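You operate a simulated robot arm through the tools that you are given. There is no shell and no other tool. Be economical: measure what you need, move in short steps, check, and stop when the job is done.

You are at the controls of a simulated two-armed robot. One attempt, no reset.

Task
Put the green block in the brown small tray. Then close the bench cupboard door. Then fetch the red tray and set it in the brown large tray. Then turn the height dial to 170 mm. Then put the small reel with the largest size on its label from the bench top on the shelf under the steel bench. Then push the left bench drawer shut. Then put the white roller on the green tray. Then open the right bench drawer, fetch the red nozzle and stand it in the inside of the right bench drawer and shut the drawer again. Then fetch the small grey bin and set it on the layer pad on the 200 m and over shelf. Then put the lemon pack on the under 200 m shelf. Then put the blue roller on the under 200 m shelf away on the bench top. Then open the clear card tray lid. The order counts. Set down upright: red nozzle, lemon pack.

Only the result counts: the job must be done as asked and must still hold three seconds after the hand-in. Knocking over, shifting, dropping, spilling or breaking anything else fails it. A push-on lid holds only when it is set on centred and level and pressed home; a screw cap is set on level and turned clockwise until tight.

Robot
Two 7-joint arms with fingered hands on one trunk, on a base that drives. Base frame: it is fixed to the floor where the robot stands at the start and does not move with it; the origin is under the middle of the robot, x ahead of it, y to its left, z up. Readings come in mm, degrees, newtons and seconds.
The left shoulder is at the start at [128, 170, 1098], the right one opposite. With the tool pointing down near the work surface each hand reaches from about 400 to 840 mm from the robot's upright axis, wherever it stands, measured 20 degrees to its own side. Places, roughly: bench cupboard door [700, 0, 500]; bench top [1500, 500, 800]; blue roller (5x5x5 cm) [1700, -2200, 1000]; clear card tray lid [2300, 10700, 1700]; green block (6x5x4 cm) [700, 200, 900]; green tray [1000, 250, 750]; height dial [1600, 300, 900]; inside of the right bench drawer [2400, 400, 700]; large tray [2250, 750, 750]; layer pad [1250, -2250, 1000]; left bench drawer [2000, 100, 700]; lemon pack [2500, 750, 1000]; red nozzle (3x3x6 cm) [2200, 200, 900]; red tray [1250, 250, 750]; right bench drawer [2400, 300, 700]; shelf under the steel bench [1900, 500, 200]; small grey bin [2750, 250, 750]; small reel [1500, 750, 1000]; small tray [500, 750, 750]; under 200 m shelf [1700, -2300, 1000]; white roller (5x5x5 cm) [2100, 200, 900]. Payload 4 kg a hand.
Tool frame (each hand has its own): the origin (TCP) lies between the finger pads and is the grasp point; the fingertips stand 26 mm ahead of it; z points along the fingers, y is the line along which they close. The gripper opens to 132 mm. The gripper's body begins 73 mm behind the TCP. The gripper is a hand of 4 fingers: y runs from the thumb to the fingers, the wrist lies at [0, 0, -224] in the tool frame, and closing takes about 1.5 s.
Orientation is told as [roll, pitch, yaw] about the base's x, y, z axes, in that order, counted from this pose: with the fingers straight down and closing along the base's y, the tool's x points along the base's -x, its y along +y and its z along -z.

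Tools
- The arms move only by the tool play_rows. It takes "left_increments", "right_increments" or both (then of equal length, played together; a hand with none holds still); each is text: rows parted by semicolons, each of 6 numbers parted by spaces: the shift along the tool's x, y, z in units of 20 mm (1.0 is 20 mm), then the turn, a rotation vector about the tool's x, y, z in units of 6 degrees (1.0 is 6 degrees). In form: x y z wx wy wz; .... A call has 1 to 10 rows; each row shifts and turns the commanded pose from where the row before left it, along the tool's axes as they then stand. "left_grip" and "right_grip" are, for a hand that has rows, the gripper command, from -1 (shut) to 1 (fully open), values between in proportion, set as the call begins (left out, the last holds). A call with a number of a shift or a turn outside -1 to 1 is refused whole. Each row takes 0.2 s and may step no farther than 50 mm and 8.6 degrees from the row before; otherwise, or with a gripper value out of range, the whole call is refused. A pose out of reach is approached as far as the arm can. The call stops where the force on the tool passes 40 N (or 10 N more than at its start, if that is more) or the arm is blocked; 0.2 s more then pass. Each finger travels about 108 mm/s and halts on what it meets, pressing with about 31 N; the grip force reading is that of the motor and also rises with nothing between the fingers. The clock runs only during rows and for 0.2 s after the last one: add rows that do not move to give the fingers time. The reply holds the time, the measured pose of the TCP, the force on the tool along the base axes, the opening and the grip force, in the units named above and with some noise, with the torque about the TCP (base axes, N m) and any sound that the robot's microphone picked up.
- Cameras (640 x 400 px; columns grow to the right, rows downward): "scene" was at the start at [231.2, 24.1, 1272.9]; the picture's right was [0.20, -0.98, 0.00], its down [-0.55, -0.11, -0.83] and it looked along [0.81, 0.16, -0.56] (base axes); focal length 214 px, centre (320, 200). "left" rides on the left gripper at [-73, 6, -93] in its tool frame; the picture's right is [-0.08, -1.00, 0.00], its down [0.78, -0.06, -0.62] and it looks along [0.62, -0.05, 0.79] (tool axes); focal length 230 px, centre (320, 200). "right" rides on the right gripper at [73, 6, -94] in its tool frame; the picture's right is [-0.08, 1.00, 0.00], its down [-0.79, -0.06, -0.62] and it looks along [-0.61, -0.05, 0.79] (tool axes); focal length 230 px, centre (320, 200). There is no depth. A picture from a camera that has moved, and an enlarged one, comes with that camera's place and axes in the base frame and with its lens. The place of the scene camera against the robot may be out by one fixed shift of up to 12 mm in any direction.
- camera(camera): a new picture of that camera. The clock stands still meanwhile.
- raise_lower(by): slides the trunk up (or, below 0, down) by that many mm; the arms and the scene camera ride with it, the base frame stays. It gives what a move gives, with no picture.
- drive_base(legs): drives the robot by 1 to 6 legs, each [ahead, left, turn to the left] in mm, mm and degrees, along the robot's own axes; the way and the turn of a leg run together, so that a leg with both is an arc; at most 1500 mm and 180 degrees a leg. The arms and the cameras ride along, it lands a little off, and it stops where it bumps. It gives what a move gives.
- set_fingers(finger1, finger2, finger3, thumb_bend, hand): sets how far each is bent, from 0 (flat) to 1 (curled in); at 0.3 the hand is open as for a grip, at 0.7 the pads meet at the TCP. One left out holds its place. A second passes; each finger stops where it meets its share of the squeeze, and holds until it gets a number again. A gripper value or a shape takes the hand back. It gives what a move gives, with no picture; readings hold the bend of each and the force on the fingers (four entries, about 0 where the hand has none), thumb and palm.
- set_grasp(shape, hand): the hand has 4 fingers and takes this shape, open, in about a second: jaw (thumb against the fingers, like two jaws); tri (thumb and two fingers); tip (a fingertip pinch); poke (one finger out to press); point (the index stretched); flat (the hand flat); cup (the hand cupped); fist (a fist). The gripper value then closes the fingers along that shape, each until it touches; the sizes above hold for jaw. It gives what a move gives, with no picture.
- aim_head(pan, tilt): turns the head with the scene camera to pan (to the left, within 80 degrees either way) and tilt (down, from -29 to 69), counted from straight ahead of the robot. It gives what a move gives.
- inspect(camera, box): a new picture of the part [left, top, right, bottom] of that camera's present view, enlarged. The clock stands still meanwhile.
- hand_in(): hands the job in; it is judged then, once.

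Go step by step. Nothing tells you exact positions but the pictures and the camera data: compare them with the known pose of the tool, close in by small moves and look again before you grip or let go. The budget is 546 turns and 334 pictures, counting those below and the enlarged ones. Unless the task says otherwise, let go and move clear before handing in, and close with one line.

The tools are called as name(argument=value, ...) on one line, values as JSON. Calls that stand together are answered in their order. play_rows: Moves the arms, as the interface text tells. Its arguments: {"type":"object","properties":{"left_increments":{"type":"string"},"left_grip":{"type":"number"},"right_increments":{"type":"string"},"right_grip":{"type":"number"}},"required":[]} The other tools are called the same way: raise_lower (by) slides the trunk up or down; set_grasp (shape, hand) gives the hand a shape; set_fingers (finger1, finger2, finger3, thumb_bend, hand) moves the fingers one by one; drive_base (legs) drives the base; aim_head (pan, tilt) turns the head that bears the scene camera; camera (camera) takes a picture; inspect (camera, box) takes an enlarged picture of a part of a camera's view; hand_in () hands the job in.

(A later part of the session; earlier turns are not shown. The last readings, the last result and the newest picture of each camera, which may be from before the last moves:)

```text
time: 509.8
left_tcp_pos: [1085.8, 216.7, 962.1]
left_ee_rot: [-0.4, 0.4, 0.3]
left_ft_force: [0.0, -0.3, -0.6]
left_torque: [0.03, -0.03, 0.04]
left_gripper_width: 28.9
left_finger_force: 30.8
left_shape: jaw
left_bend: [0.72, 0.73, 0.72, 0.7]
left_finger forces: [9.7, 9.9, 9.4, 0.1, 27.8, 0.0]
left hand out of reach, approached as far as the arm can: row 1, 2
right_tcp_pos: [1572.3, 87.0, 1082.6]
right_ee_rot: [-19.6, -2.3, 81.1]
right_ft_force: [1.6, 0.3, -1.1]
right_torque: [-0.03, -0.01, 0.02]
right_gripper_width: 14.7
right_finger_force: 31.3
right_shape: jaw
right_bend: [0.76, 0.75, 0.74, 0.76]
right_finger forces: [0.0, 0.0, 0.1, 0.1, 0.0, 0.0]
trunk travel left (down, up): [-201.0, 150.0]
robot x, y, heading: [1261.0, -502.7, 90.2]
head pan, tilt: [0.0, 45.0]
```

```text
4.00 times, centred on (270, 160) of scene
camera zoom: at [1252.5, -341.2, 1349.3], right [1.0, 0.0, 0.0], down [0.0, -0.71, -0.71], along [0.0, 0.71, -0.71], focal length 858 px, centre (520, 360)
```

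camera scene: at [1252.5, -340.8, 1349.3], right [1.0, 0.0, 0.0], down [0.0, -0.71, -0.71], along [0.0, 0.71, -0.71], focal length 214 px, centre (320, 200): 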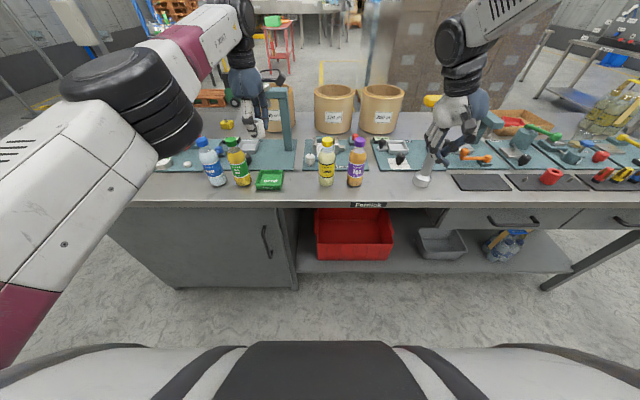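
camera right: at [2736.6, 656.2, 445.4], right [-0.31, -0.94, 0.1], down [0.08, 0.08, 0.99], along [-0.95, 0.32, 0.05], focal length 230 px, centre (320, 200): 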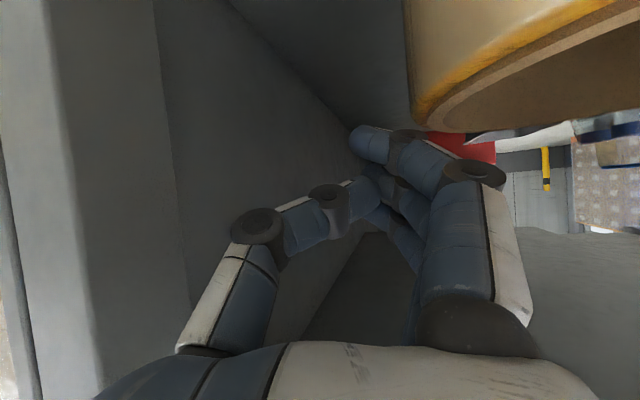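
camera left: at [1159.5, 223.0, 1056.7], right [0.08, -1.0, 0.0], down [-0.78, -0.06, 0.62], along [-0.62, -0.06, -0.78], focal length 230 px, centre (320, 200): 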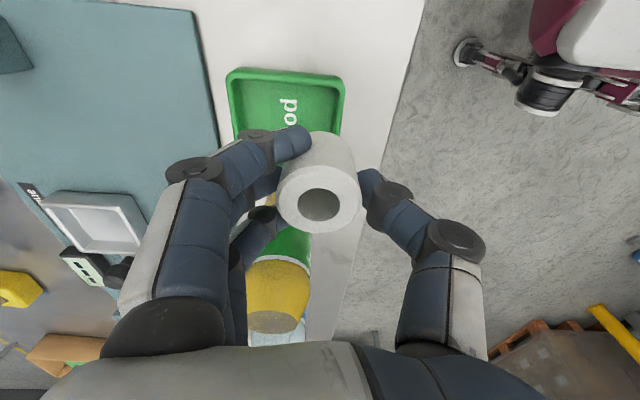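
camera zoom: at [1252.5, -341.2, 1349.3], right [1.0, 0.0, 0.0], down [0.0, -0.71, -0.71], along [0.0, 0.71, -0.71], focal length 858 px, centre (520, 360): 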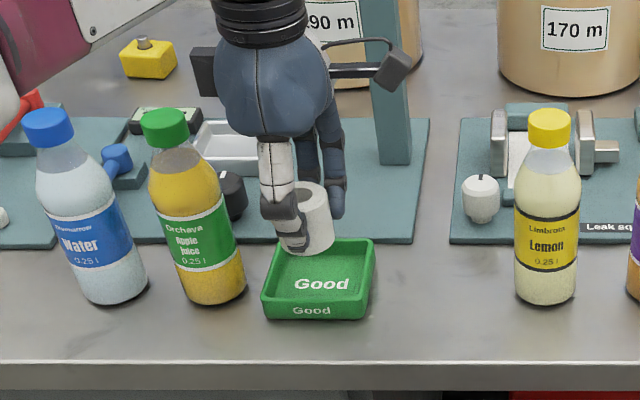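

drive_base(legs=[[25, -10, 0]])

play_rows(left_increments="0 0 0.8 0 0 0;0 0 0.8 0 0 0")

camera(camera="left")

inspect(camera="scene", box=[190, 110, 350, 210])

```text
time: 510.6
left_tcp_pos: [1094.6, 242.5, 962.0]
left_ee_rot: [-0.3, 0.4, 0.4]
left_ft_force: [0.6, -0.6, -0.8]
left_torque: [-0.02, -0.03, -0.02]
left_gripper_width: 28.9
left_finger_force: 31.2
left_shape: jaw
left_bend: [0.72, 0.73, 0.72, 0.7]
left_finger forces: [9.7, 9.8, 9.4, 0.0, 27.8, 0.0]
right_tcp_pos: [1582.5, 111.0, 1081.5]
right_ee_rot: [-19.6, -2.2, 81.0]
right_ft_force: [0.7, 0.8, -0.5]
right_torque: [-0.03, 0.0, 0.0]
right_gripper_width: 14.5
right_finger_force: 31.7
right_shape: jaw
right_bend: [0.76, 0.75, 0.74, 0.76]
right_finger forces: [0.1, 0.1, 0.1, 0.1, 0.1, 0.1]
trunk travel left (down, up): [-201.0, 150.0]
robot x, y, heading: [1269.3, -475.7, 90.1]
head pan, tilt: [0.0, 45.0]
```

```text
time: 511.2
left_tcp_pos: [1094.5, 241.0, 930.9]
left_ee_rot: [-0.4, 0.4, 0.4]
left_ft_force: [0.1, -0.7, -0.6]
left_torque: [0.01, 0.01, -0.01]
left_gripper_width: 29.1
left_finger_force: 30.7
left_shape: jaw
left_bend: [0.72, 0.73, 0.72, 0.7]
left_finger forces: [9.7, 9.9, 9.5, 0.1, 27.7, 0.0]
right_tcp_pos: [1583.0, 110.7, 1082.6]
right_ee_rot: [-19.5, -2.3, 81.1]
right_ft_force: [-0.5, -0.2, 0.2]
right_torque: [-0.01, 0.02, -0.01]
right_gripper_width: 14.8
right_finger_force: 31.3
right_shape: jaw
right_bend: [0.76, 0.75, 0.74, 0.76]
right_finger forces: [0.0, 0.0, 0.1, 0.0, 0.0, 0.0]
trunk travel left (down, up): [-201.0, 150.0]
robot x, y, heading: [1269.4, -480.3, 90.1]
head pan, tilt: [0.0, 45.0]
```

```text
144 pictures are left
camera left: at [1169.3, 247.4, 1024.8], right [0.08, -1.0, 0.0], down [-0.78, -0.06, 0.62], along [-0.62, -0.06, -0.78], focal length 230 px, centre (320, 200)
```

left: 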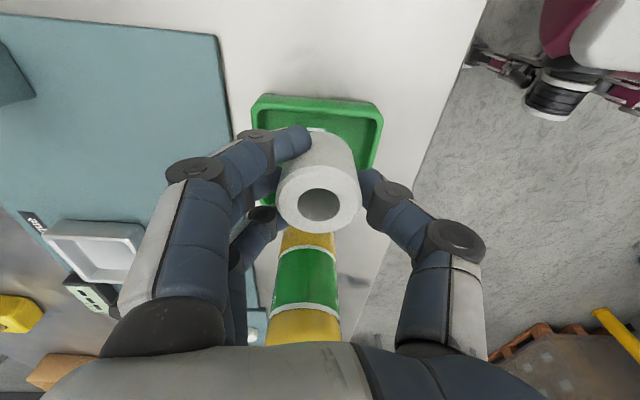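

```text
4.00 times, centred on (270, 160) of scene
camera zoom: at [1262.4, -316.6, 1349.3], right [1.0, 0.0, 0.0], down [0.0, -0.71, -0.71], along [0.0, 0.71, -0.71], focal length 858 px, centre (520, 360)
```

zoom: 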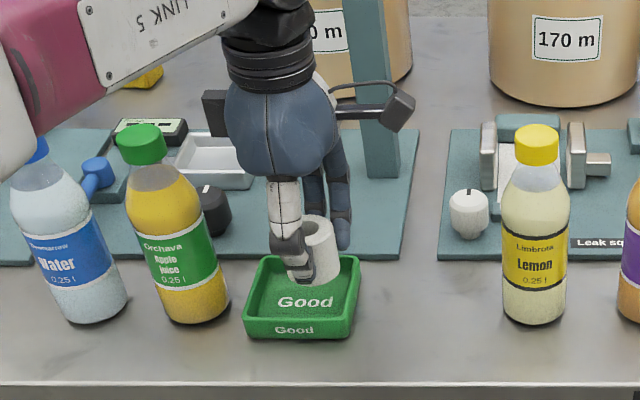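

play_rows(left_increments="0 0 0.6 0 0 0;0 0 0.5 0 0 0;0 0 0.3 0 0 0;0 0 0.2 0 0 0;0 0 0.2 0 0 0")

inspect(camera="scene", box=[220, 130, 320, 210])

```text
time: 512.4
left_tcp_pos: [1094.1, 240.0, 899.3]
left_ee_rot: [0.1, 0.4, 0.4]
left_ft_force: [-1.9, 3.1, 16.8]
left_torque: [0.3, -0.44, 0.1]
left_gripper_width: 29.8
left_finger_force: 30.8
left_shape: jaw
left_bend: [0.73, 0.74, 0.72, 0.7]
left_finger forces: [31.1, 10.1, 10.2, 0.0, 29.9, 0.0]
right_tcp_pos: [1582.8, 110.7, 1084.5]
right_ee_rot: [-19.5, -2.5, 81.1]
right_ft_force: [0.2, 0.1, 0.1]
right_torque: [0.01, 0.01, -0.02]
right_gripper_width: 14.7
right_finger_force: 31.4
right_shape: jaw
right_bend: [0.76, 0.75, 0.74, 0.76]
right_finger forces: [0.0, 0.0, 0.0, 0.0, 0.0, 0.0]
trunk travel left (down, up): [-201.0, 150.0]
robot x, y, heading: [1272.0, -478.4, 90.3]
head pan, tilt: [0.0, 45.0]
```

```text
5.00 times, centred on (270, 170) of scene
camera zoom: at [1262.6, -318.6, 1350.1], right [1.0, 0.0, 0.0], down [0.0, -0.71, -0.71], along [0.0, 0.71, -0.71], focal length 1072 px, centre (570, 350)
```

zoom: 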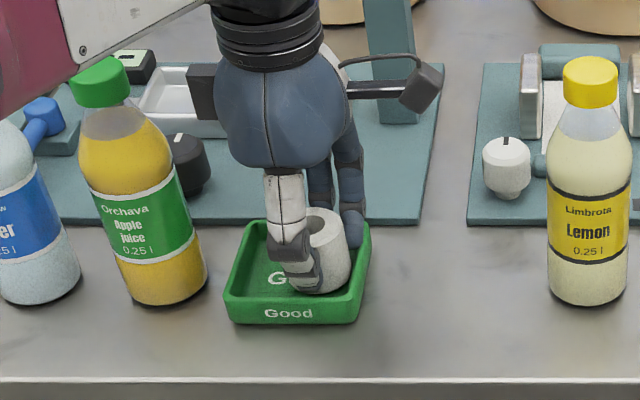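

The roller is in the tray, with one finger touching the rim. I'll lift a hair and release.

play_rows(left_increments="0 -0.1 -0.15 0 0 0;0 0 0 0 0 0")

play_rows(left_increments="0 0 0 0 0 0;0 0 0 0 0 0;0 0 0 0 0 0", left_grip=-0.1)

play_rows(left_increments="0 0 -0.4 0 0 0;0 0 -0.5 0 0 0;0 0 -0.6 0 0 0;0 0 -0.8 0 0 0;0 0 -1 0 0 0;0 0 -1 0 0 0;0 0 -1 0 0 0")

camera(camera="left")

inspect(camera="scene", box=[220, 130, 320, 210])

```text
time: 513.0
left_tcp_pos: [1093.7, 238.2, 899.5]
left_ee_rot: [-0.2, 0.3, 0.4]
left_ft_force: [0.1, 3.9, 13.6]
left_torque: [0.28, -0.35, 0.12]
left_gripper_width: 30.0
left_finger_force: 30.9
left_shape: jaw
left_bend: [0.74, 0.73, 0.72, 0.7]
left_finger forces: [25.2, 10.7, 10.3, 0.0, 28.9, 0.0]
right_tcp_pos: [1582.1, 110.4, 1083.6]
right_ee_rot: [-19.6, -2.4, 81.0]
right_ft_force: [-0.6, 0.0, 1.1]
right_torque: [0.0, -0.02, 0.0]
right_gripper_width: 14.6
right_finger_force: 31.1
right_shape: jaw
right_bend: [0.76, 0.75, 0.74, 0.76]
right_finger forces: [0.0, 0.0, 0.0, 0.0, 0.1, 0.0]
trunk travel left (down, up): [-201.0, 150.0]
robot x, y, heading: [1271.3, -480.2, 90.1]
head pan, tilt: [0.0, 45.0]
```

```text
time: 513.8
left_tcp_pos: [1094.5, 237.3, 900.7]
left_ee_rot: [-0.2, 0.4, 0.4]
left_ft_force: [0.8, 2.7, 9.4]
left_torque: [0.24, -0.32, -0.04]
left_gripper_width: 50.5
left_finger_force: 0.0
left_shape: jaw
left_bend: [0.76, 0.73, 0.73, 0.72]
left_finger forces: [7.7, 0.0, 0.1, 0.0, 5.4, 0.0]
right_tcp_pos: [1581.4, 110.5, 1083.1]
right_ee_rot: [-19.6, -2.4, 81.0]
right_ft_force: [-0.4, -0.4, -0.1]
right_torque: [0.03, -0.01, 0.01]
right_gripper_width: 14.7
right_finger_force: 30.6
right_shape: jaw
right_bend: [0.76, 0.75, 0.74, 0.76]
right_finger forces: [0.0, 0.0, 0.2, 0.0, 0.0, 0.1]
trunk travel left (down, up): [-201.0, 150.0]
robot x, y, heading: [1269.1, -480.0, 90.6]
head pan, tilt: [0.0, 45.0]
```

```text
time: 515.4
left_tcp_pos: [1096.0, 238.3, 1004.7]
left_ee_rot: [-0.4, 0.4, 0.4]
left_ft_force: [-0.7, 0.1, -0.6]
left_torque: [0.0, 0.0, -0.01]
left_gripper_width: 58.5
left_finger_force: 0.1
left_shape: jaw
left_bend: [0.73, 0.73, 0.73, 0.7]
left_finger forces: [0.0, 0.0, 0.1, 0.1, 0.0, 0.0]
right_tcp_pos: [1581.4, 110.2, 1082.3]
right_ee_rot: [-19.6, -2.2, 80.9]
right_ft_force: [-0.9, -0.7, 0.3]
right_torque: [0.0, 0.0, 0.0]
right_gripper_width: 15.0
right_finger_force: 31.4
right_shape: jaw
right_bend: [0.76, 0.75, 0.74, 0.76]
right_finger forces: [0.1, 0.0, 0.1, 0.0, 0.0, 0.0]
trunk travel left (down, up): [-201.0, 150.0]
robot x, y, heading: [1267.7, -479.9, 90.4]
head pan, tilt: [0.0, 45.0]
```

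```text
141 pictures are left
camera left: at [1169.7, 245.6, 1098.5], right [0.08, -1.0, 0.0], down [-0.78, -0.06, 0.62], along [-0.62, -0.06, -0.78], focal length 230 px, centre (320, 200)
```

left: 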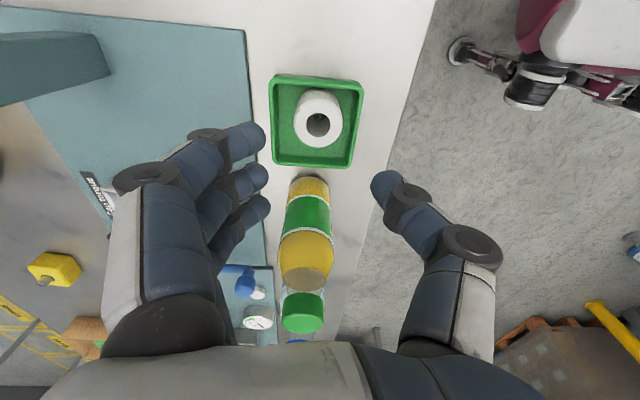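

```text
5.00 times, centred on (270, 170) of scene
camera zoom: at [1262.6, -317.3, 1349.5], right [1.0, 0.0, 0.0], down [0.0, -0.71, -0.71], along [0.0, 0.71, -0.71], focal length 1072 px, centre (570, 350)
```

zoom: 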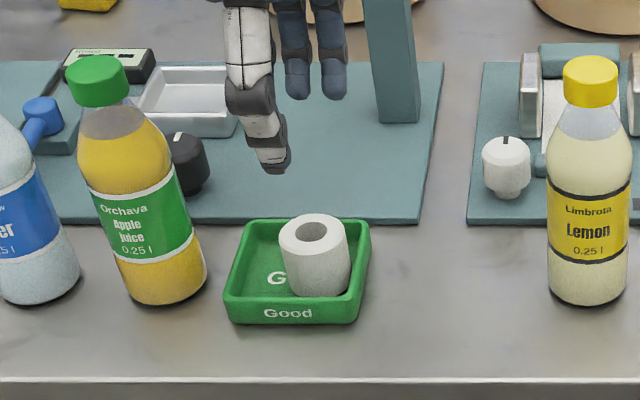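

Task 7 is done: the white roller sits in the green tray. Next I'll back off and go to the right drawer and study its handle.

drive_base(legs=[[-380, 0, 0], [0, -1290, 0]])

inspect(camera="scene", box=[200, 100, 400, 220])

camera(camera="scene")

```text
time: 529.0
left_tcp_pos: [2395.9, -136.4, 1004.8]
left_ee_rot: [-0.2, 0.4, 0.2]
left_ft_force: [0.8, -0.5, 0.3]
left_torque: [-0.03, -0.02, -0.02]
left_gripper_width: 58.9
left_finger_force: 0.1
left_shape: jaw
left_bend: [0.73, 0.73, 0.73, 0.7]
left_finger forces: [0.0, 0.0, 0.1, 0.0, 0.0, 0.0]
right_tcp_pos: [2881.9, -267.8, 1082.6]
right_ee_rot: [-19.6, -2.3, 80.8]
right_ft_force: [-0.6, -0.5, 0.6]
right_torque: [0.0, -0.05, 0.01]
right_gripper_width: 14.7
right_finger_force: 31.8
right_shape: jaw
right_bend: [0.76, 0.75, 0.74, 0.76]
right_finger forces: [0.0, 0.0, 0.1, 0.0, 0.0, 0.0]
trunk travel left (down, up): [-201.0, 150.0]
robot x, y, heading: [2567.5, -861.3, 89.8]
head pan, tilt: [0.0, 45.0]
```

```text
3.20 times, centred on (300, 160) of scene
camera zoom: at [2560.4, -693.2, 1349.4], right [1.0, 0.0, 0.0], down [0.0, -0.71, -0.71], along [0.0, 0.71, -0.71], focal length 686 px, centre (384, 328)
```

zoom: 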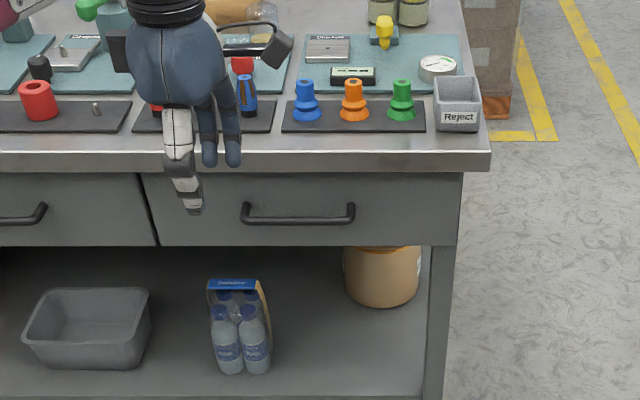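

```text
138 pictures are left
camera scene: at [2560.4, -693.2, 1349.4], right [1.0, 0.0, 0.0], down [0.0, -0.71, -0.71], along [0.0, 0.71, -0.71], focal length 214 px, centre (320, 200)
```

scene: 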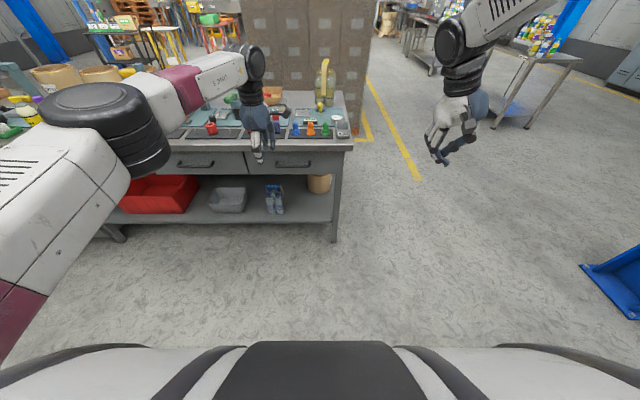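

The handle bar is at about (2438, y 110, z 763), standing 38 mm off the face. I'll tilt the left hand forward so that it closes vertically and lower it to the bar's height.

play_rows(left_increments="0 0 0 -1 0 0;0 0 0 -1 0 0;0 0 0 -1 0 0;0 0 0 -1 0 0;0 0 0 -1 0 0;0 0 0 -1 0 0;0 0 0 -1 0 0;0 0 0 -1 0 0;0 0 0 -1 0 0;0 0 0 -1 0 0", left_grip=0.1)

play_rows(left_increments="0 -0.87 0.5 -1 0 0;0 -0.91 0.41 0 0 0;0 -0.91 0.41 0 0 0;0 -0.91 0.41 0 0 0;0 -0.91 0.41 0 0 0;0 -0.91 0.41 0 0 0;0 -0.91 0.41 0 0 0;0 -0.91 0.41 0 0 0;0 -0.91 0.41 0 0 0;0 -0.91 0.41 0 0 0")

camera(camera="scene")

```text
time: 531.2
left_tcp_pos: [2395.0, -136.7, 1005.1]
left_ee_rot: [59.8, 0.4, -0.1]
left_ft_force: [1.5, 0.5, -0.8]
left_torque: [0.02, 0.03, 0.01]
left_gripper_width: 71.6
left_finger_force: 0.0
left_shape: jaw
left_bend: [0.72, 0.72, 0.72, 0.7]
left_finger forces: [0.1, 0.0, 0.1, 0.0, 0.0, 0.1]
right_tcp_pos: [2882.3, -266.6, 1083.7]
right_ee_rot: [-19.5, -2.3, 80.8]
right_ft_force: [-1.6, -0.3, -0.4]
right_torque: [-0.02, 0.02, 0.0]
right_gripper_width: 14.6
right_finger_force: 31.0
right_shape: jaw
right_bend: [0.76, 0.75, 0.74, 0.76]
right_finger forces: [0.0, 0.1, 0.1, 0.1, 0.1, 0.1]
trunk travel left (down, up): [-201.0, 150.0]
robot x, y, heading: [2568.7, -856.5, 89.8]
head pan, tilt: [0.0, 45.0]
```

```text
time: 533.4
left_tcp_pos: [2393.8, -136.0, 805.7]
left_ee_rot: [65.8, 0.4, 0.0]
left_ft_force: [0.8, -0.7, -0.4]
left_torque: [-0.02, 0.02, 0.03]
left_gripper_width: 72.0
left_finger_force: 0.0
left_shape: jaw
left_bend: [0.72, 0.72, 0.72, 0.7]
left_finger forces: [0.0, 0.0, 0.0, 0.0, 0.0, 0.1]
right_tcp_pos: [2882.2, -266.4, 1083.0]
right_ee_rot: [-19.6, -2.3, 80.9]
right_ft_force: [-1.1, -0.6, -0.7]
right_torque: [0.0, 0.01, 0.05]
right_gripper_width: 14.8
right_finger_force: 30.9
right_shape: jaw
right_bend: [0.76, 0.75, 0.74, 0.76]
right_finger forces: [0.0, 0.0, 0.0, 0.0, 0.0, 0.0]
trunk travel left (down, up): [-201.0, 150.0]
robot x, y, heading: [2568.5, -857.2, 89.9]
head pan, tilt: [0.0, 45.0]
```

```text
137 pictures are left
camera scene: at [2560.3, -692.9, 1349.3], right [1.0, 0.0, 0.0], down [0.0, -0.71, -0.71], along [0.0, 0.71, -0.71], focal length 214 px, centre (320, 200)
```

scene: 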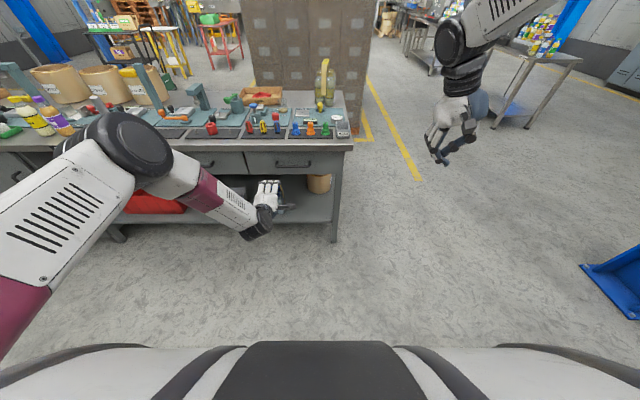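

play_rows(left_increments="0 -0.98 0.44 0 0 0;0 -0.98 0.44 0 0 0")

drive_base(legs=[[190, -44, 0]])

camera(camera="left")

inspect(camera="scene", box=[200, 100, 360, 220])

```text
time: 534.0
left_tcp_pos: [2392.4, -136.3, 763.6]
left_ee_rot: [65.9, 0.5, 0.1]
left_ft_force: [0.5, -0.4, 0.5]
left_torque: [-0.02, -0.02, -0.02]
left_gripper_width: 72.3
left_finger_force: 0.0
left_shape: jaw
left_bend: [0.72, 0.72, 0.72, 0.7]
left_finger forces: [0.0, 0.0, 0.1, 0.0, 0.1, 0.0]
right_tcp_pos: [2882.8, -267.4, 1083.2]
right_ee_rot: [-19.6, -2.3, 80.8]
right_ft_force: [0.0, -0.7, -0.1]
right_torque: [0.0, 0.0, 0.01]
right_gripper_width: 14.7
right_finger_force: 31.1
right_shape: jaw
right_bend: [0.76, 0.75, 0.74, 0.76]
right_finger forces: [0.0, 0.0, 0.1, 0.0, 0.0, 0.0]
trunk travel left (down, up): [-201.0, 150.0]
robot x, y, heading: [2566.3, -857.6, 89.8]
head pan, tilt: [0.0, 45.0]
```

```text
time: 535.6
left_tcp_pos: [2436.7, 54.9, 762.4]
left_ee_rot: [65.7, 0.5, 0.2]
left_ft_force: [0.9, 0.6, -0.6]
left_torque: [0.02, -0.02, -0.02]
left_gripper_width: 72.1
left_finger_force: 0.1
left_shape: jaw
left_bend: [0.72, 0.72, 0.72, 0.7]
left_finger forces: [0.0, 0.1, 0.1, 0.1, 0.1, 0.1]
right_tcp_pos: [2925.5, -75.2, 1082.4]
right_ee_rot: [-19.6, -2.2, 81.0]
right_ft_force: [0.1, 0.4, -0.2]
right_torque: [-0.02, 0.02, -0.02]
right_gripper_width: 14.8
right_finger_force: 30.9
right_shape: jaw
right_bend: [0.76, 0.75, 0.74, 0.76]
right_finger forces: [0.0, 0.1, 0.1, 0.1, 0.1, 0.0]
trunk travel left (down, up): [-201.0, 150.0]
robot x, y, heading: [2607.9, -666.5, 90.0]
head pan, tilt: [0.0, 45.0]
```

```text
136 pictures are left
camera left: at [2510.9, -28.8, 806.0], right [0.07, -0.41, -0.91], down [-0.78, -0.59, 0.2], along [-0.62, 0.7, -0.36], focal length 230 px, centre (320, 200)
```

left: 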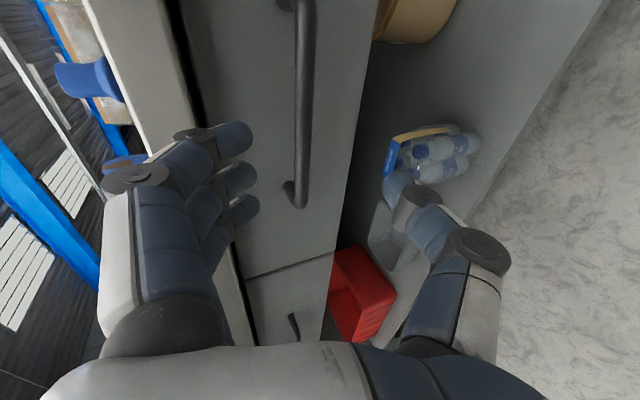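

```text
3.33 times, centred on (280, 160) of scene
camera zoom: at [2604.3, -502.6, 1349.3], right [1.0, 0.0, 0.0], down [0.0, -0.71, -0.71], along [0.0, 0.71, -0.71], focal length 715 px, centre (453, 333)
```

zoom: 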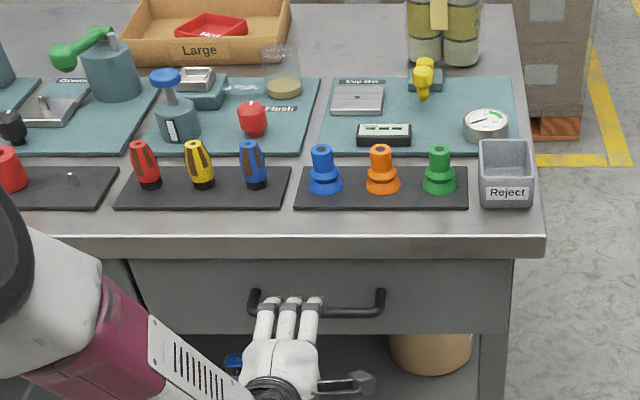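

play_rows(left_increments="0 -0.5 0.22 0 0 0")

drive_base(legs=[[48, -22, 0]])

camera(camera="left")

```text
time: 536.0
left_tcp_pos: [2436.3, 52.9, 751.0]
left_ee_rot: [65.6, 0.4, 0.2]
left_ft_force: [-0.9, 0.9, -0.1]
left_torque: [0.04, -0.01, -0.03]
left_gripper_width: 71.9
left_finger_force: 0.1
left_shape: jaw
left_bend: [0.72, 0.72, 0.72, 0.7]
left_finger forces: [0.0, 0.1, 0.0, 0.1, 0.0, 0.0]
right_tcp_pos: [2924.5, -76.9, 1082.1]
right_ee_rot: [-19.6, -2.4, 80.9]
right_ft_force: [0.6, 0.1, 0.0]
right_torque: [-0.04, 0.05, -0.01]
right_gripper_width: 14.8
right_finger_force: 31.3
right_shape: jaw
right_bend: [0.76, 0.75, 0.74, 0.76]
right_finger forces: [0.0, 0.0, 0.0, 0.0, 0.0, 0.1]
trunk travel left (down, up): [-201.0, 150.0]
robot x, y, heading: [2611.9, -672.3, 89.8]
head pan, tilt: [0.0, 45.0]
```

```text
time: 536.9
left_tcp_pos: [2458.3, 101.6, 750.9]
left_ee_rot: [65.7, 0.5, 0.3]
left_ft_force: [-0.2, 0.0, 0.3]
left_torque: [0.01, -0.02, 0.0]
left_gripper_width: 72.1
left_finger_force: 0.0
left_shape: jaw
left_bend: [0.72, 0.72, 0.72, 0.7]
left_finger forces: [0.0, 0.0, 0.0, 0.0, 0.1, 0.0]
right_tcp_pos: [2947.6, -28.5, 1081.9]
right_ee_rot: [-19.7, -2.3, 80.9]
right_ft_force: [0.0, -0.1, -0.8]
right_torque: [-0.03, -0.01, -0.03]
right_gripper_width: 14.9
right_finger_force: 30.7
right_shape: jaw
right_bend: [0.76, 0.75, 0.74, 0.76]
right_finger forces: [0.0, 0.0, 0.0, 0.0, 0.0, 0.0]
trunk travel left (down, up): [-201.0, 150.0]
robot x, y, heading: [2631.8, -618.2, 90.1]
head pan, tilt: [0.0, 45.0]
```

```text
134 pictures are left
camera left: at [2532.6, 19.3, 794.6], right [0.07, -0.41, -0.91], down [-0.78, -0.59, 0.2], along [-0.62, 0.7, -0.36], focal length 230 px, centre (320, 200)
```

left: 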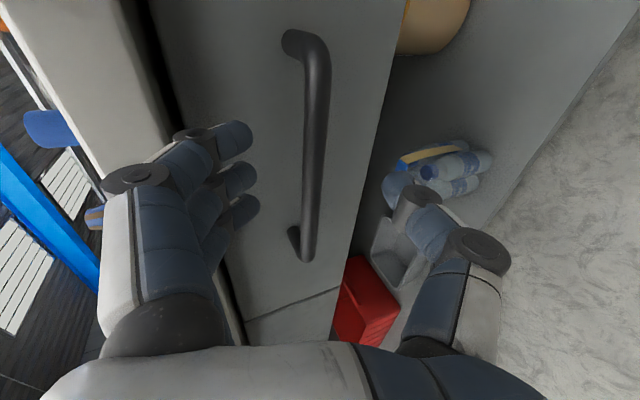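

play_rows(left_increments="0 0.16 0.36 0 0 0;0 0 0 0 0 0")

play_rows(left_increments="0 0 0 0 0 0;0 0 0 0 0 0;0 0 0 0 0 0;0 0 0 0 0 0;0 0 0 0 0 0", left_grip=-1)

camera(camera="left")

```text
time: 537.5
left_tcp_pos: [2457.7, 109.0, 751.7]
left_ee_rot: [65.7, 0.4, 0.1]
left_ft_force: [0.1, 0.0, -0.2]
left_torque: [-0.02, 0.01, 0.03]
left_gripper_width: 71.9
left_finger_force: 0.1
left_shape: jaw
left_bend: [0.72, 0.72, 0.72, 0.7]
left_finger forces: [0.0, 0.0, 0.0, 0.0, 0.0, 0.0]
right_tcp_pos: [2946.5, -28.7, 1084.6]
right_ee_rot: [-19.6, -2.4, 80.8]
right_ft_force: [0.4, -0.4, -0.1]
right_torque: [-0.01, 0.02, 0.0]
right_gripper_width: 14.7
right_finger_force: 30.8
right_shape: jaw
right_bend: [0.76, 0.75, 0.74, 0.76]
right_finger forces: [0.0, 0.0, 0.0, 0.0, 0.0, 0.0]
trunk travel left (down, up): [-201.0, 150.0]
robot x, y, heading: [2635.6, -615.6, 90.1]
head pan, tilt: [0.0, 45.0]
```

```text
time: 538.7
left_tcp_pos: [2457.9, 108.5, 752.0]
left_ee_rot: [65.7, 0.3, 0.2]
left_ft_force: [-0.1, 0.7, 0.2]
left_torque: [0.02, 0.01, 0.01]
left_gripper_width: 0.0
left_finger_force: 30.9
left_shape: jaw
left_bend: [0.72, 0.63, 0.72, 0.68]
left_finger forces: [0.1, 0.0, 0.0, 0.0, 0.0, 0.1]
right_tcp_pos: [2947.0, -28.9, 1083.7]
right_ee_rot: [-19.6, -2.3, 80.9]
right_ft_force: [-0.3, 1.2, 0.9]
right_torque: [-0.02, -0.01, -0.01]
right_gripper_width: 14.5
right_finger_force: 30.9
right_shape: jaw
right_bend: [0.76, 0.75, 0.74, 0.76]
right_finger forces: [0.0, 0.0, 0.0, 0.0, 0.1, 0.0]
trunk travel left (down, up): [-201.0, 150.0]
robot x, y, heading: [2632.1, -617.7, 90.1]
head pan, tilt: [0.0, 45.0]
```

```text
133 pictures are left
camera left: at [2532.3, 26.3, 795.5], right [0.07, -0.41, -0.91], down [-0.78, -0.59, 0.2], along [-0.62, 0.7, -0.36], focal length 230 px, centre (320, 200)
```

left: 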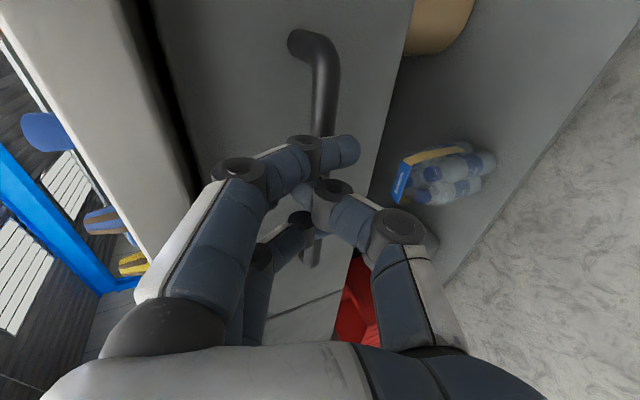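

The fingers closed short of the bar, which triangulates to about y 141, z 740. I'll open, lower 11 mm, advance 32 mm and close.

play_rows(left_increments="0 0 0 0 0 0;0 0 0 0 0 0;0 0 0 0 0 0;0 -0.5 0.22 0 0 0", left_grip=0.1)

play_rows(left_increments="0 0.2 0.46 0 0 0;0 0.2 0.46 0 0 0;0 0.2 0.46 0 0 0;0 0 0 0 0 0")

camera(camera="left")

```text
time: 539.7
left_tcp_pos: [2457.9, 108.1, 741.4]
left_ee_rot: [65.8, 0.4, 0.2]
left_ft_force: [0.4, -0.4, -0.5]
left_torque: [0.0, 0.02, 0.02]
left_gripper_width: 71.9
left_finger_force: 0.0
left_shape: jaw
left_bend: [0.72, 0.72, 0.72, 0.7]
left_finger forces: [0.0, 0.0, 0.1, 0.1, 0.0, 0.0]
right_tcp_pos: [2947.0, -28.9, 1082.5]
right_ee_rot: [-19.6, -2.3, 80.9]
right_ft_force: [0.2, 0.4, 0.1]
right_torque: [-0.01, 0.0, 0.01]
right_gripper_width: 14.5
right_finger_force: 31.1
right_shape: jaw
right_bend: [0.76, 0.75, 0.74, 0.76]
right_finger forces: [0.0, 0.0, 0.1, 0.0, 0.0, 0.0]
trunk travel left (down, up): [-201.0, 150.0]
robot x, y, heading: [2629.8, -618.9, 90.0]
head pan, tilt: [0.0, 45.0]
```

```text
time: 540.7
left_tcp_pos: [2457.1, 134.7, 741.0]
left_ee_rot: [65.8, 0.3, 0.3]
left_ft_force: [-1.8, -27.6, 7.6]
left_torque: [1.13, -0.05, 0.03]
left_gripper_width: 68.4
left_finger_force: 0.1
left_shape: jaw
left_bend: [0.74, 0.74, 0.74, 0.7]
left_finger forces: [10.1, 9.8, 9.4, 0.1, 0.0, 0.0]
right_tcp_pos: [2947.2, -31.0, 1084.7]
right_ee_rot: [-19.6, -2.5, 80.9]
right_ft_force: [0.4, 0.2, 0.2]
right_torque: [-0.03, 0.01, 0.03]
right_gripper_width: 14.9
right_finger_force: 30.8
right_shape: jaw
right_bend: [0.76, 0.75, 0.74, 0.76]
right_finger forces: [0.0, 0.0, 0.0, 0.0, 0.0, 0.0]
trunk travel left (down, up): [-201.0, 150.0]
robot x, y, heading: [2634.3, -619.1, 89.9]
head pan, tilt: [0.0, 45.0]
```

```text
132 pictures are left
camera left: at [2532.5, 53.1, 784.9], right [0.07, -0.41, -0.91], down [-0.78, -0.59, 0.2], along [-0.62, 0.7, -0.36], focal length 230 px, centre (320, 200)
```

left: 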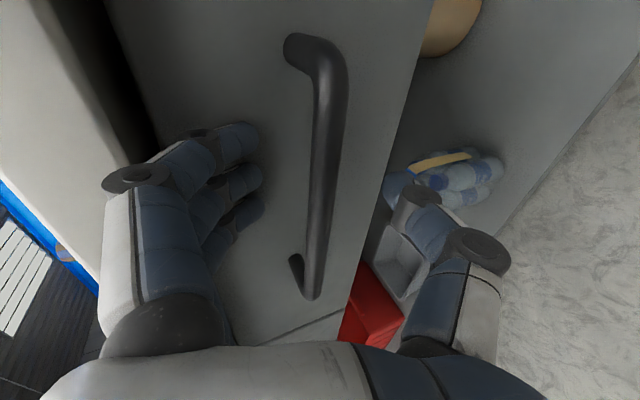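

The fingertips touch the drawer face, so the bar is now between the fingers. I'll back a touch and close.

play_rows(left_increments="0 -0.06 -0.14 0 0 0;0 0 0 0 0 0;0 0 0 0 0 0;0 0 0 0 0 0;0 0 0 0 0 0;0 0 0 0 0 0", left_grip=-1)

camera(camera="left")

```text
time: 542.1
left_tcp_pos: [2458.2, 135.9, 734.8]
left_ee_rot: [65.2, 0.3, 0.1]
left_ft_force: [2.2, -4.4, -33.8]
left_torque: [-0.14, 0.03, 0.01]
left_gripper_width: 3.0
left_finger_force: 31.1
left_shape: jaw
left_bend: [0.76, 0.75, 0.76, 0.66]
left_finger forces: [1.3, 0.0, 0.9, 0.0, 32.5, 0.1]
right_tcp_pos: [2946.3, -26.4, 1079.6]
right_ee_rot: [-19.7, -2.2, 81.0]
right_ft_force: [0.1, -0.3, 0.0]
right_torque: [0.03, -0.02, 0.01]
right_gripper_width: 14.8
right_finger_force: 30.8
right_shape: jaw
right_bend: [0.76, 0.75, 0.74, 0.76]
right_finger forces: [0.1, 0.0, 0.0, 0.1, 0.0, 0.0]
trunk travel left (down, up): [-201.0, 150.0]
robot x, y, heading: [2634.2, -620.2, 89.8]
head pan, tilt: [0.0, 45.0]
```

```text
131 pictures are left
camera left: at [2532.2, 53.3, 779.3], right [0.07, -0.42, -0.91], down [-0.78, -0.59, 0.21], along [-0.62, 0.69, -0.37], focal length 230 px, centre (320, 200)
```

left: 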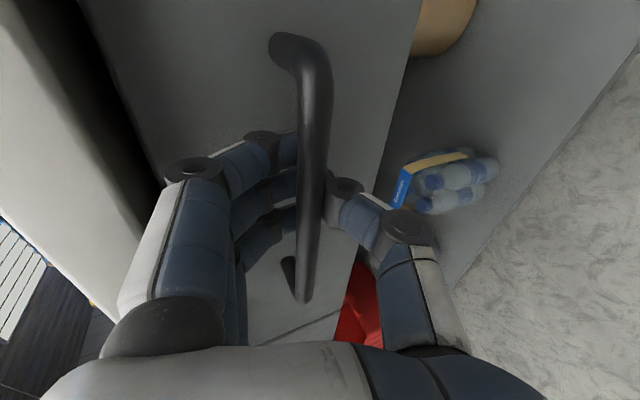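

The fingers are now hooked behind the bar. I'll pull by backing the base.

drive_base(legs=[[-80, 0, 0]])

camera(camera="scene")

```text
time: 543.2
left_tcp_pos: [2458.4, 57.2, 736.2]
left_ee_rot: [65.3, 0.4, 0.1]
left_ft_force: [1.5, 1.4, -33.2]
left_torque: [-0.12, -0.01, 0.0]
left_gripper_width: 2.3
left_finger_force: 30.8
left_shape: jaw
left_bend: [0.76, 0.75, 0.76, 0.65]
left_finger forces: [1.3, 0.1, 1.0, 0.0, 33.5, 0.1]
right_tcp_pos: [2946.7, -106.3, 1080.6]
right_ee_rot: [-19.7, -2.1, 80.9]
right_ft_force: [0.7, -0.3, 0.5]
right_torque: [0.0, 0.02, -0.01]
right_gripper_width: 14.6
right_finger_force: 31.1
right_shape: jaw
right_bend: [0.76, 0.75, 0.74, 0.76]
right_finger forces: [0.0, 0.0, 0.0, 0.0, 0.0, 0.0]
trunk travel left (down, up): [-201.0, 150.0]
robot x, y, heading: [2635.3, -699.6, 89.8]
head pan, tilt: [0.0, 45.0]
```

```text
130 pictures are left
camera scene: at [2625.1, -532.2, 1348.9], right [1.0, 0.0, 0.0], down [0.0, -0.71, -0.71], along [0.0, 0.71, -0.71], focal length 214 px, centre (320, 200)
```

scene: 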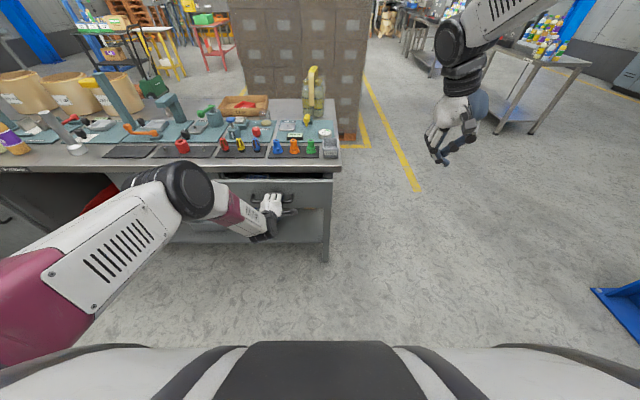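

The drawer is following. I'll pull another 110 mm.

drive_base(legs=[[-110, 0, 0]])

inspect(camera="scene", box=[160, 80, 400, 240])

```text
time: 544.4
left_tcp_pos: [2457.5, -54.5, 734.3]
left_ee_rot: [65.1, 0.3, 0.1]
left_ft_force: [-0.7, 0.6, -29.8]
left_torque: [-0.11, -0.04, 0.01]
left_gripper_width: 2.7
left_finger_force: 31.0
left_shape: jaw
left_bend: [0.76, 0.75, 0.76, 0.65]
left_finger forces: [1.1, 0.0, 0.8, 0.0, 32.0, 0.1]
right_tcp_pos: [2945.9, -216.2, 1082.7]
right_ee_rot: [-19.7, -2.3, 80.9]
right_ft_force: [0.7, -1.1, -0.2]
right_torque: [0.01, 0.02, 0.01]
right_gripper_width: 14.7
right_finger_force: 31.2
right_shape: jaw
right_bend: [0.76, 0.75, 0.74, 0.76]
right_finger forces: [0.0, 0.1, 0.0, 0.1, 0.1, 0.0]
trunk travel left (down, up): [-201.0, 150.0]
robot x, y, heading: [2632.9, -804.9, 90.1]
head pan, tilt: [0.0, 45.0]
```

```text
2.50 times, centred on (280, 160) of scene
camera zoom: at [2624.9, -642.4, 1348.9], right [1.0, 0.0, 0.0], down [0.0, -0.71, -0.71], along [0.0, 0.71, -0.71], focal length 536 px, centre (420, 300)
```

zoom: 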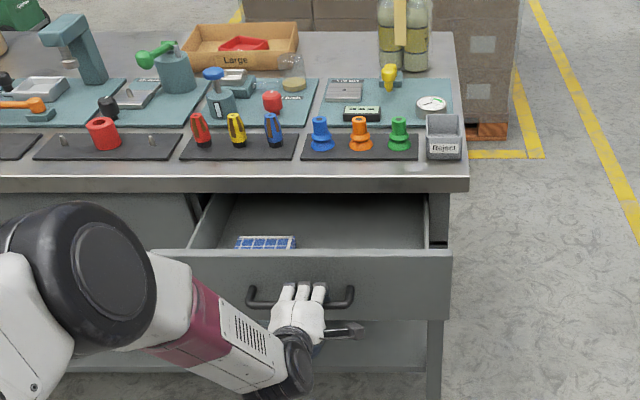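

The drawer is open about 190 mm. I'll pull a bit more for working room.

drive_base(legs=[[-70, 0, 0]])

inspect(camera="scene", box=[160, 80, 400, 240])

```text
time: 545.4
left_tcp_pos: [2459.1, -124.7, 733.3]
left_ee_rot: [64.8, 0.3, 0.1]
left_ft_force: [-0.8, -0.4, -27.7]
left_torque: [-0.09, 0.03, 0.03]
left_gripper_width: 3.3
left_finger_force: 30.8
left_shape: jaw
left_bend: [0.76, 0.75, 0.76, 0.65]
left_finger forces: [1.1, 0.0, 0.7, 0.0, 30.8, 0.0]
right_tcp_pos: [2945.6, -286.8, 1082.1]
right_ee_rot: [-19.7, -2.2, 80.9]
right_ft_force: [0.3, -0.4, 0.6]
right_torque: [0.02, -0.02, -0.01]
right_gripper_width: 14.5
right_finger_force: 30.9
right_shape: jaw
right_bend: [0.76, 0.75, 0.74, 0.76]
right_finger forces: [0.0, 0.0, 0.0, 0.0, 0.1, 0.0]
trunk travel left (down, up): [-201.0, 150.0]
robot x, y, heading: [2628.9, -876.2, 90.1]
head pan, tilt: [0.0, 45.0]
```

```text
2.50 times, centred on (280, 160) of scene
camera zoom: at [2624.9, -712.0, 1348.9], right [1.0, 0.0, 0.0], down [0.0, -0.71, -0.71], along [0.0, 0.71, -0.71], focal length 536 px, centre (420, 300)
```

zoom: 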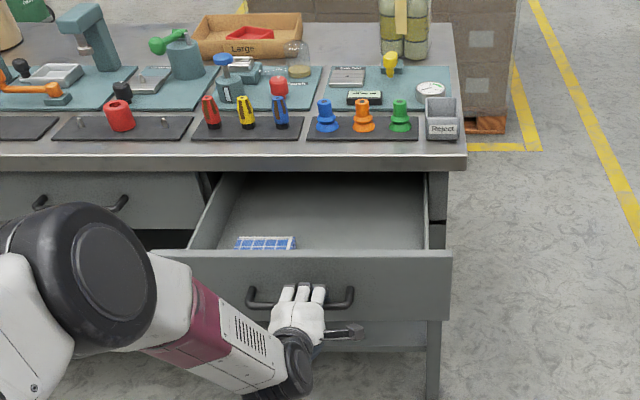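

Open wide enough. I'll release the handle, back away, and return the left hand to vertical.

play_rows(left_increments="0 0 0 0 0 0;0 0 0 0 0 0;0 0 0 0 0 0;0 0 0 0 0 0", left_grip=0.2)

drive_base(legs=[[-120, 0, 0]])

play_rows(left_increments="0 0.91 -0.41 0 0 0;0 0.91 -0.41 0 0 0;0 0.91 -0.41 0 0 0;0 0.91 -0.41 0 0 0;0 0.91 -0.41 0 0 0;0 0.91 -0.41 0 0 0;0 0.91 -0.41 0 0 0;0 0.91 -0.41 0 0 0;0 0.91 -0.41 0 0 0;0 0.91 -0.41 0 0 0")

play_rows(left_increments="0 0.9 -0.4 1 0 0;0 0.8 -0.5 1 0 0;0 0.7 -0.6 1 0 0;0 0.6 -0.6 1 0 0;0 0.4 -0.7 1 0 0;0 0 0 1 0 0;0 0 0 1 0 0;0 0 0 1 0 0;0 0 0 1 0 0;0 0 0 1 0 0")

inspect(camera="scene", box=[160, 80, 400, 240])

```text
time: 546.4
left_tcp_pos: [2459.4, -125.2, 736.0]
left_ee_rot: [65.2, 0.5, 0.1]
left_ft_force: [-0.4, 0.1, 0.2]
left_torque: [0.03, 0.01, -0.01]
left_gripper_width: 78.9
left_finger_force: 0.2
left_shape: jaw
left_bend: [0.71, 0.71, 0.71, 0.71]
left_finger forces: [0.0, 0.0, 0.0, 0.1, 0.1, 0.0]
right_tcp_pos: [2946.6, -288.0, 1082.7]
right_ee_rot: [-19.6, -2.3, 80.9]
right_ft_force: [0.3, -0.2, 0.2]
right_torque: [0.0, 0.03, 0.0]
right_gripper_width: 14.8
right_finger_force: 31.2
right_shape: jaw
right_bend: [0.76, 0.75, 0.74, 0.76]
right_finger forces: [0.0, 0.0, 0.0, 0.1, 0.0, 0.1]
trunk travel left (down, up): [-201.0, 150.0]
robot x, y, heading: [2634.7, -875.7, 90.1]
head pan, tilt: [0.0, 45.0]
```

```text
time: 547.6
left_tcp_pos: [2457.8, -246.1, 735.7]
left_ee_rot: [65.1, 0.4, 0.1]
left_ft_force: [0.1, -0.2, -0.7]
left_torque: [0.01, 0.02, -0.03]
left_gripper_width: 78.6
left_finger_force: 0.0
left_shape: jaw
left_bend: [0.71, 0.71, 0.71, 0.71]
left_finger forces: [0.0, 0.0, 0.0, 0.0, 0.1, 0.0]
right_tcp_pos: [2947.2, -407.1, 1084.5]
right_ee_rot: [-19.6, -2.4, 80.9]
right_ft_force: [0.4, -0.6, 0.1]
right_torque: [0.02, 0.03, 0.0]
right_gripper_width: 14.9
right_finger_force: 31.0
right_shape: jaw
right_bend: [0.76, 0.75, 0.74, 0.76]
right_finger forces: [0.0, 0.0, 0.0, 0.1, 0.0, 0.0]
trunk travel left (down, up): [-201.0, 150.0]
robot x, y, heading: [2631.5, -995.9, 89.6]
head pan, tilt: [0.0, 45.0]
```

```text
time: 549.8
left_tcp_pos: [2458.0, -243.7, 935.0]
left_ee_rot: [65.0, 0.4, 0.1]
left_ft_force: [-0.2, -0.4, 0.8]
left_torque: [-0.02, 0.0, -0.01]
left_gripper_width: 78.8
left_finger_force: 0.1
left_shape: jaw
left_bend: [0.71, 0.71, 0.71, 0.71]
left_finger forces: [0.0, 0.0, 0.1, 0.1, 0.0, 0.0]
right_tcp_pos: [2946.7, -407.0, 1082.9]
right_ee_rot: [-19.6, -2.3, 80.9]
right_ft_force: [0.1, -0.5, -0.1]
right_torque: [0.01, -0.02, 0.0]
right_gripper_width: 14.7
right_finger_force: 30.8
right_shape: jaw
right_bend: [0.76, 0.75, 0.74, 0.76]
right_finger forces: [0.0, 0.0, 0.0, 0.0, 0.0, 0.0]
trunk travel left (down, up): [-201.0, 150.0]
robot x, y, heading: [2633.2, -996.9, 90.1]
head pan, tilt: [0.0, 45.0]
```

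```text
time: 552.0
left_tcp_pos: [2458.7, -247.7, 1023.0]
left_ee_rot: [4.9, 0.4, 0.2]
left_ft_force: [-0.1, 0.4, 0.1]
left_torque: [0.0, -0.02, -0.02]
left_gripper_width: 79.1
left_finger_force: 0.1
left_shape: jaw
left_bend: [0.71, 0.71, 0.71, 0.71]
left_finger forces: [0.0, 0.0, 0.1, 0.0, 0.0, 0.0]
right_tcp_pos: [2946.6, -405.9, 1081.9]
right_ee_rot: [-19.7, -2.1, 80.9]
right_ft_force: [1.0, 0.5, 0.9]
right_torque: [0.02, -0.03, -0.03]
right_gripper_width: 14.6
right_finger_force: 30.8
right_shape: jaw
right_bend: [0.76, 0.75, 0.74, 0.76]
right_finger forces: [0.0, 0.0, 0.0, 0.1, 0.0, 0.0]
trunk travel left (down, up): [-201.0, 150.0]
robot x, y, heading: [2632.6, -995.0, 89.8]
head pan, tilt: [0.0, 45.0]
```

```text
2.50 times, centred on (280, 160) of scene
camera zoom: at [2625.0, -831.9, 1349.0], right [1.0, 0.0, 0.0], down [0.0, -0.71, -0.71], along [0.0, 0.71, -0.71], focal length 536 px, centre (420, 300)
```

zoom: 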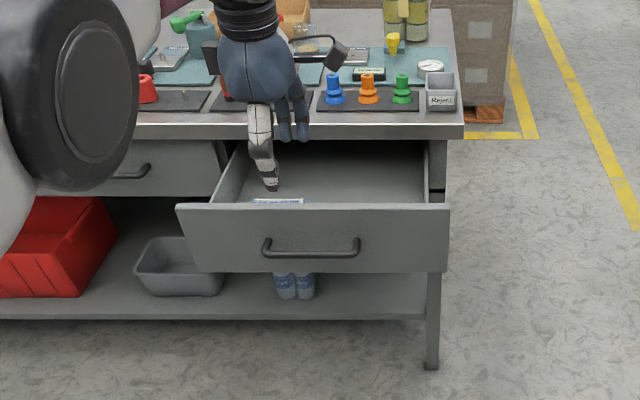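

Now for the red nozzle, driving the hand over it.

drive_base(legs=[[0, 232, 0], [480, 0, 0]])

camera(camera="left")

```text
time: 557.1
left_tcp_pos: [2230.5, 229.7, 1025.4]
left_ee_rot: [5.1, 0.5, 0.1]
left_ft_force: [-1.2, -0.3, 0.2]
left_torque: [0.03, 0.0, -0.03]
left_gripper_width: 78.9
left_finger_force: 0.0
left_shape: jaw
left_bend: [0.71, 0.71, 0.71, 0.71]
left_finger forces: [0.1, 0.0, 0.1, 0.0, 0.0, 0.1]
right_tcp_pos: [2717.2, 70.1, 1082.9]
right_ee_rot: [-19.6, -2.3, 80.7]
right_ft_force: [-0.3, 0.8, 0.3]
right_torque: [0.01, 0.01, -0.02]
right_gripper_width: 14.5
right_finger_force: 31.2
right_shape: jaw
right_bend: [0.76, 0.75, 0.74, 0.76]
right_finger forces: [0.1, 0.0, 0.1, 0.1, 0.0, 0.0]
trunk travel left (down, up): [-201.0, 150.0]
robot x, y, heading: [2402.4, -517.1, 89.7]
head pan, tilt: [0.0, 45.0]
```

```text
126 pictures are left
camera left: at [2304.8, 227.5, 1118.6], right [0.08, -0.99, -0.09], down [-0.78, -0.11, 0.61], along [-0.62, 0.02, -0.78], focal length 230 px, centre (320, 200)
```

left: 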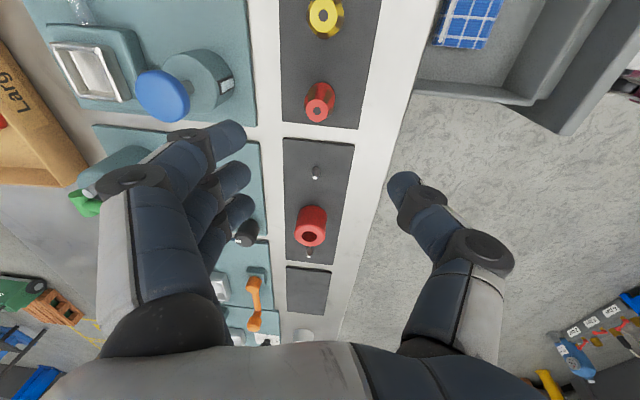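

play_rows(left_increments="-0.3 0.3 0 0.85 0 0;-0.3 0.3 0.5 0 0 0;0 0 0.9 0 0 0;0 0 0.9 0 0 0;0 0 0.5 0 0 0", left_grip=0)

camera(camera="left")

```text
time: 558.3
left_tcp_pos: [2233.0, 211.8, 966.9]
left_ee_rot: [0.0, 0.3, 0.0]
left_ft_force: [-0.4, -0.4, -0.1]
left_torque: [-0.02, 0.02, -0.02]
left_gripper_width: 66.7
left_finger_force: 0.1
left_shape: jaw
left_bend: [0.73, 0.73, 0.73, 0.7]
left_finger forces: [0.0, 0.1, 0.0, 0.0, 0.0, 0.0]
left hand out of reach, approached as far as the arm can: row 1, 2
right_tcp_pos: [2716.9, 70.0, 1082.5]
right_ee_rot: [-19.7, -2.3, 80.7]
right_ft_force: [0.0, -0.4, -0.3]
right_torque: [-0.01, -0.01, 0.02]
right_gripper_width: 14.6
right_finger_force: 30.9
right_shape: jaw
right_bend: [0.76, 0.75, 0.74, 0.76]
right_finger forces: [0.0, 0.0, 0.0, 0.0, 0.0, 0.1]
trunk travel left (down, up): [-201.0, 150.0]
robot x, y, heading: [2399.5, -519.1, 89.7]
head pan, tilt: [0.0, 45.0]
```

```text
125 pictures are left
camera left: at [2306.8, 218.4, 1061.1], right [0.08, -1.0, 0.0], down [-0.78, -0.06, 0.62], along [-0.62, -0.05, -0.78], focal length 230 px, centre (320, 200)
```

left: 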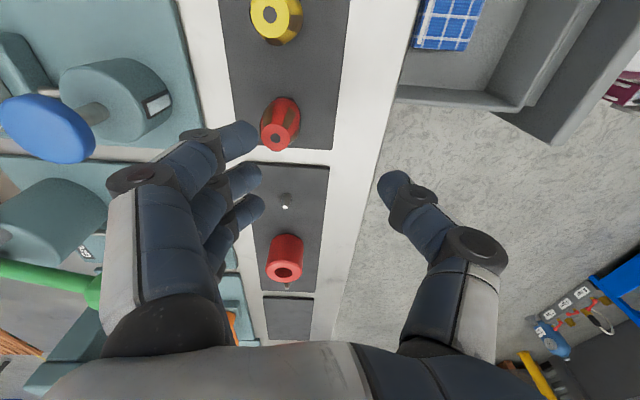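

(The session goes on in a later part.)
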